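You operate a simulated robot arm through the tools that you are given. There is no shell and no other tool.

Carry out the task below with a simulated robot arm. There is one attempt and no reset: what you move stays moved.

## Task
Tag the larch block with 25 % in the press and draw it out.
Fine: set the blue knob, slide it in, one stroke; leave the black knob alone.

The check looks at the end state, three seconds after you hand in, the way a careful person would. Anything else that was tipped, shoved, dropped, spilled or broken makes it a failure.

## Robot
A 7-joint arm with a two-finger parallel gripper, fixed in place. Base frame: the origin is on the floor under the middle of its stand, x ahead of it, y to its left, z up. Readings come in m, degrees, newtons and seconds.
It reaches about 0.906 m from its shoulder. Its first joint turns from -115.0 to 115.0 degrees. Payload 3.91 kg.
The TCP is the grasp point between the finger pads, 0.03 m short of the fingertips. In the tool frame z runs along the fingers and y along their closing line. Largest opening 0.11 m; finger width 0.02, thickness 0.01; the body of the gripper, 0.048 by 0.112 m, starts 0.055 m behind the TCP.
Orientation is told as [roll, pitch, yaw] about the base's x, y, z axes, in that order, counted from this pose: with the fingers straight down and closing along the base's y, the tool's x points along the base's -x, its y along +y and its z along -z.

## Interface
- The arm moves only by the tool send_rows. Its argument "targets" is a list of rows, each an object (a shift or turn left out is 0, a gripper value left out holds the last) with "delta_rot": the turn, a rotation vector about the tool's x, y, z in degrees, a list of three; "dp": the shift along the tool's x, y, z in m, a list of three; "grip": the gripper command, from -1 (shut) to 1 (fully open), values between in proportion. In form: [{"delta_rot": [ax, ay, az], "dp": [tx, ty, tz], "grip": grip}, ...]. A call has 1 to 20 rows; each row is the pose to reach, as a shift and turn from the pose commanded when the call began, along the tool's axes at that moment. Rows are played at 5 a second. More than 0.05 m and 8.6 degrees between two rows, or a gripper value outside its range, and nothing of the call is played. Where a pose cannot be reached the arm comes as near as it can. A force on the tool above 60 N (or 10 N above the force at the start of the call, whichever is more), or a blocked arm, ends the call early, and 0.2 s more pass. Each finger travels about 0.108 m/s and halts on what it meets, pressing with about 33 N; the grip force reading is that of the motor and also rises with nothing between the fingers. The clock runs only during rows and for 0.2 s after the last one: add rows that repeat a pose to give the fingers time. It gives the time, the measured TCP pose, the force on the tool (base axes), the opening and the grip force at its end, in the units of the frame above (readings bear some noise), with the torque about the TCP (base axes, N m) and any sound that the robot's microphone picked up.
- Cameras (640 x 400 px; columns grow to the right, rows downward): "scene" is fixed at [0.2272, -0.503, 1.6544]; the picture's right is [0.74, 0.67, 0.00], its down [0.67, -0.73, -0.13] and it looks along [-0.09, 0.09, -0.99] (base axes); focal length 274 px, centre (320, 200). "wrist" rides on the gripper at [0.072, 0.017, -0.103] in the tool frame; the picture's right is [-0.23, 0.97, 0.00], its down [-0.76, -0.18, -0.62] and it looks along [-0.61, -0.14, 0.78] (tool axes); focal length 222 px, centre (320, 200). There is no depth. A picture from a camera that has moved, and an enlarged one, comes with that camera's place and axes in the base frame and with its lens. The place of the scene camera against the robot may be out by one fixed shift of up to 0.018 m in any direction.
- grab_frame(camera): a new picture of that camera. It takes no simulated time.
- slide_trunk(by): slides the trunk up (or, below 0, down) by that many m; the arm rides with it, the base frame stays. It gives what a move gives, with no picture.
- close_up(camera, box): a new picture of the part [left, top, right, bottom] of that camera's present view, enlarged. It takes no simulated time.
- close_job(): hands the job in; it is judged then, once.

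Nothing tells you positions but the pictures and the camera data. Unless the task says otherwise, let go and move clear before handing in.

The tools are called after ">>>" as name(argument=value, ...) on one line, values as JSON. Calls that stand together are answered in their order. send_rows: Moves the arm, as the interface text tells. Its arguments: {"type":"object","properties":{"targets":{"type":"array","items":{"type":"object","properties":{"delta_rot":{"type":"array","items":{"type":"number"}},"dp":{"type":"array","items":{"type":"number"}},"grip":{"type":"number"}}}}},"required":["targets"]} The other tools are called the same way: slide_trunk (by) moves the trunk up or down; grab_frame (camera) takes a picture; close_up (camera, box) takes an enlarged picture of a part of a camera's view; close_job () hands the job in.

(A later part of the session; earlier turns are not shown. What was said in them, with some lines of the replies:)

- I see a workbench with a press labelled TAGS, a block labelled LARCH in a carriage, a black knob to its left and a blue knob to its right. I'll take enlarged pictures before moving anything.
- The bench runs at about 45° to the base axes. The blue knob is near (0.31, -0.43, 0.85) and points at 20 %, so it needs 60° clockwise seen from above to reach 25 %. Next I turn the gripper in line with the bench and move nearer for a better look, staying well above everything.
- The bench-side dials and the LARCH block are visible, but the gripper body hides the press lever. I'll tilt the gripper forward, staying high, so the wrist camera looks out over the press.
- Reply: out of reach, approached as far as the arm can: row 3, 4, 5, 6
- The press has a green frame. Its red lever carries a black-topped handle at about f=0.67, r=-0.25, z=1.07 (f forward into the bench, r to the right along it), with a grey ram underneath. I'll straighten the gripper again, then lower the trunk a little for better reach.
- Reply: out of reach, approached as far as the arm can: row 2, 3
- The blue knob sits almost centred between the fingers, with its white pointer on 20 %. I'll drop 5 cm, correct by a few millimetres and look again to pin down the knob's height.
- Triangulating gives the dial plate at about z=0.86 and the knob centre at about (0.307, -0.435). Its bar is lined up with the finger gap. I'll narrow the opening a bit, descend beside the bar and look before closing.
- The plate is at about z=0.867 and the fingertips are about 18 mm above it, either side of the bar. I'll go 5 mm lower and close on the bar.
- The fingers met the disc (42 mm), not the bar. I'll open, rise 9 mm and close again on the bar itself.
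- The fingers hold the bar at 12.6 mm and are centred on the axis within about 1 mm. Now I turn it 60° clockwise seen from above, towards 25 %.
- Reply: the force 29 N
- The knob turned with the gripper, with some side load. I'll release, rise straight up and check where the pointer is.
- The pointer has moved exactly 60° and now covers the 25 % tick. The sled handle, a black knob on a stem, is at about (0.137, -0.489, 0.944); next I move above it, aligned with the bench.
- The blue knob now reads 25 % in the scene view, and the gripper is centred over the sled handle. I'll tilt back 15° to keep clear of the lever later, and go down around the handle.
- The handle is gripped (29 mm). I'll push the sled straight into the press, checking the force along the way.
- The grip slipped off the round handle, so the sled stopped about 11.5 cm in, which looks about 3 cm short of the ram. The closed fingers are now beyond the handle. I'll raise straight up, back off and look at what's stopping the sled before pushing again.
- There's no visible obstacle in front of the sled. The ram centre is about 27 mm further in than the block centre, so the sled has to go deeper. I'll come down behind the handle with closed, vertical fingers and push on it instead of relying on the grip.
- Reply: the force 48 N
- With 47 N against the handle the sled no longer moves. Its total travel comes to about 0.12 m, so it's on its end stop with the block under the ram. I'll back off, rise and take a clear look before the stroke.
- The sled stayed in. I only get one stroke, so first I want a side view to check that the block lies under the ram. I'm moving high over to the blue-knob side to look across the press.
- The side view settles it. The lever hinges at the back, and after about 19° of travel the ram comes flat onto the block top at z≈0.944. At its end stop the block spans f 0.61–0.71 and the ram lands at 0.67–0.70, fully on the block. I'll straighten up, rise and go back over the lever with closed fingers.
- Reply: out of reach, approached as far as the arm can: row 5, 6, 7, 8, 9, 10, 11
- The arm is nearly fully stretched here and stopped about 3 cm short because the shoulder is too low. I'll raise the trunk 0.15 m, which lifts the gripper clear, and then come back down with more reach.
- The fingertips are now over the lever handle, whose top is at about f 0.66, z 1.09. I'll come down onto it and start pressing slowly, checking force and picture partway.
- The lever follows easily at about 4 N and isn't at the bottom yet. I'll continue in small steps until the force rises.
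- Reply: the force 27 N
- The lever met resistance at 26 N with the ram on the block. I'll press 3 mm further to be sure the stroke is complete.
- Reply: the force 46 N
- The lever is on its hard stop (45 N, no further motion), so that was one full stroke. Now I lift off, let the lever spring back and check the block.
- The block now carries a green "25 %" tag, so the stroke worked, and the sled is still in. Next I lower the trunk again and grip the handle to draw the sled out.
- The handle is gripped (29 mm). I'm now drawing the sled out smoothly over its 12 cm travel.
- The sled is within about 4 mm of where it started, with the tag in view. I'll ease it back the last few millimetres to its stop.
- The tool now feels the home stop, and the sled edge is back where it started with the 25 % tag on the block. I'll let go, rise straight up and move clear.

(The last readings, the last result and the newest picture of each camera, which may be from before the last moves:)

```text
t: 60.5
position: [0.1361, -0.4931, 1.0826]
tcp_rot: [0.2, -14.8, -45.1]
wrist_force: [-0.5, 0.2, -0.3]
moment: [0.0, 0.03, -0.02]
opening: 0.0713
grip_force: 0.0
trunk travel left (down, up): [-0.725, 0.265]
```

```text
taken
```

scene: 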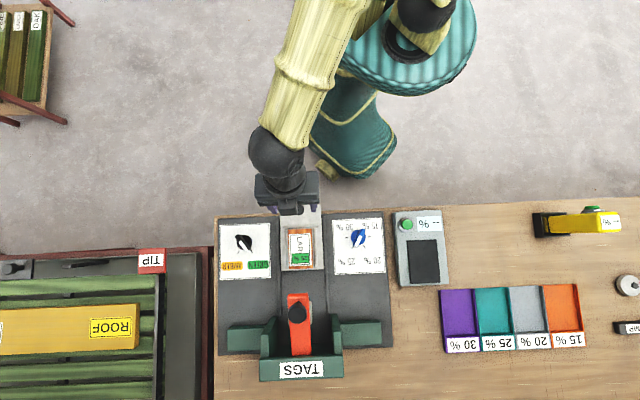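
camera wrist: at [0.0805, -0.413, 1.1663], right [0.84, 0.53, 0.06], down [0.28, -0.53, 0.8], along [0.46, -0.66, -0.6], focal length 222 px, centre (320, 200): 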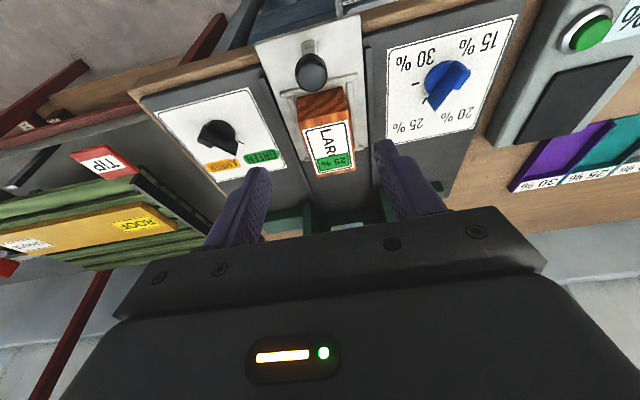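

>>> send_rows(targets=[{"delta_rot": [0, 5, 0], "dp": [0.024, 0, -0.027]}, {"delta_rot": [0, 10, 0], "dp": [0.048, 0, -0.054]}, {"delta_rot": [0, 15, 0], "dp": [0.0715, 0, -0.0813]}, {"delta_rot": [0, 15, 0], "dp": [0.0715, 0, -0.0813]}])

>>> close_up(camera="scene", box=[210, 195, 400, 390])

>>> close_up(camera="scene", box=[270, 195, 330, 280])

```text
t: 61.5
position: [0.0703, -0.4248, 1.1425]
tcp_rot: [0.1, 0.1, -45.0]
wrist_force: [0.1, -0.4, 1.1]
moment: [0.0, 0.02, 0.01]
opening: 0.0716
grip_force: 0.0
trunk travel left (down, up): [-0.725, 0.265]
```

```text
2.05 times, centred on (305, 292) of scene
camera zoom: at [0.2272, -0.503, 1.6544], right [0.74, 0.67, 0.0], down [0.67, -0.73, -0.13], along [-0.09, 0.09, -0.99], focal length 563 px, centre (351, 10)
```

zoom: 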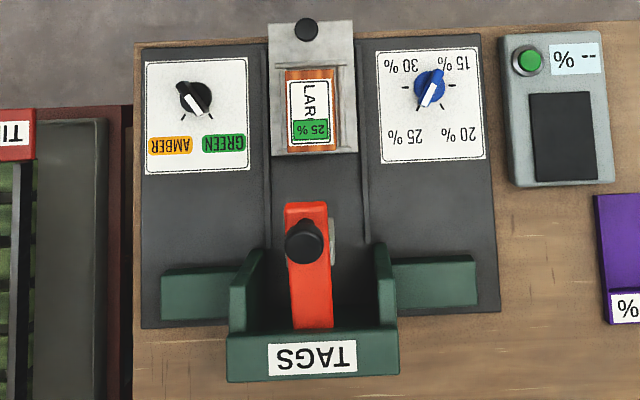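

```text
4.71 times, centred on (300, 238) of scene
camera zoom: at [0.2272, -0.503, 1.6544], right [0.74, 0.67, 0.0], down [0.67, -0.73, -0.13], along [-0.09, 0.09, -0.99], focal length 1292 px, centre (414, 24)
```

zoom: 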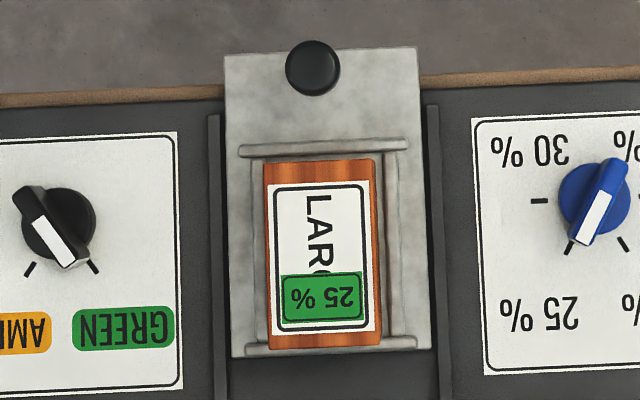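

The block carries one green 25 % tag and the sled is back where it started. The blue knob is on 25 %, the black knob is unchanged, the lever is up and the gripper is clear, so I'm handing in.

>>> close_job()

```text
The job is handed in.
```

The larch block now has a single green "25 %" tag, and the sled is drawn out to where it started.

- **Blue knob:** turned from 20 % to 25 %.
- **Sled:** my grip slipped off the handle at the end of its travel, so I checked with a push from behind. It held firm at about 47 N, about 12 cm in, so I took that as its end stop.
- **Stroke:** one full press of the red lever to its hard stop. It sprang back up afterwards.
- **Tag position:** the tag sits toward the far end of the block, over the last letters of the LARCH label, because that's where the ram comes down.
- **Black knob:** not touched; it's still on GREEN, which is why the tag is green.

I saw nothing else tipped or moved in the last pictures, and the gripper was open and clear when I handed in.
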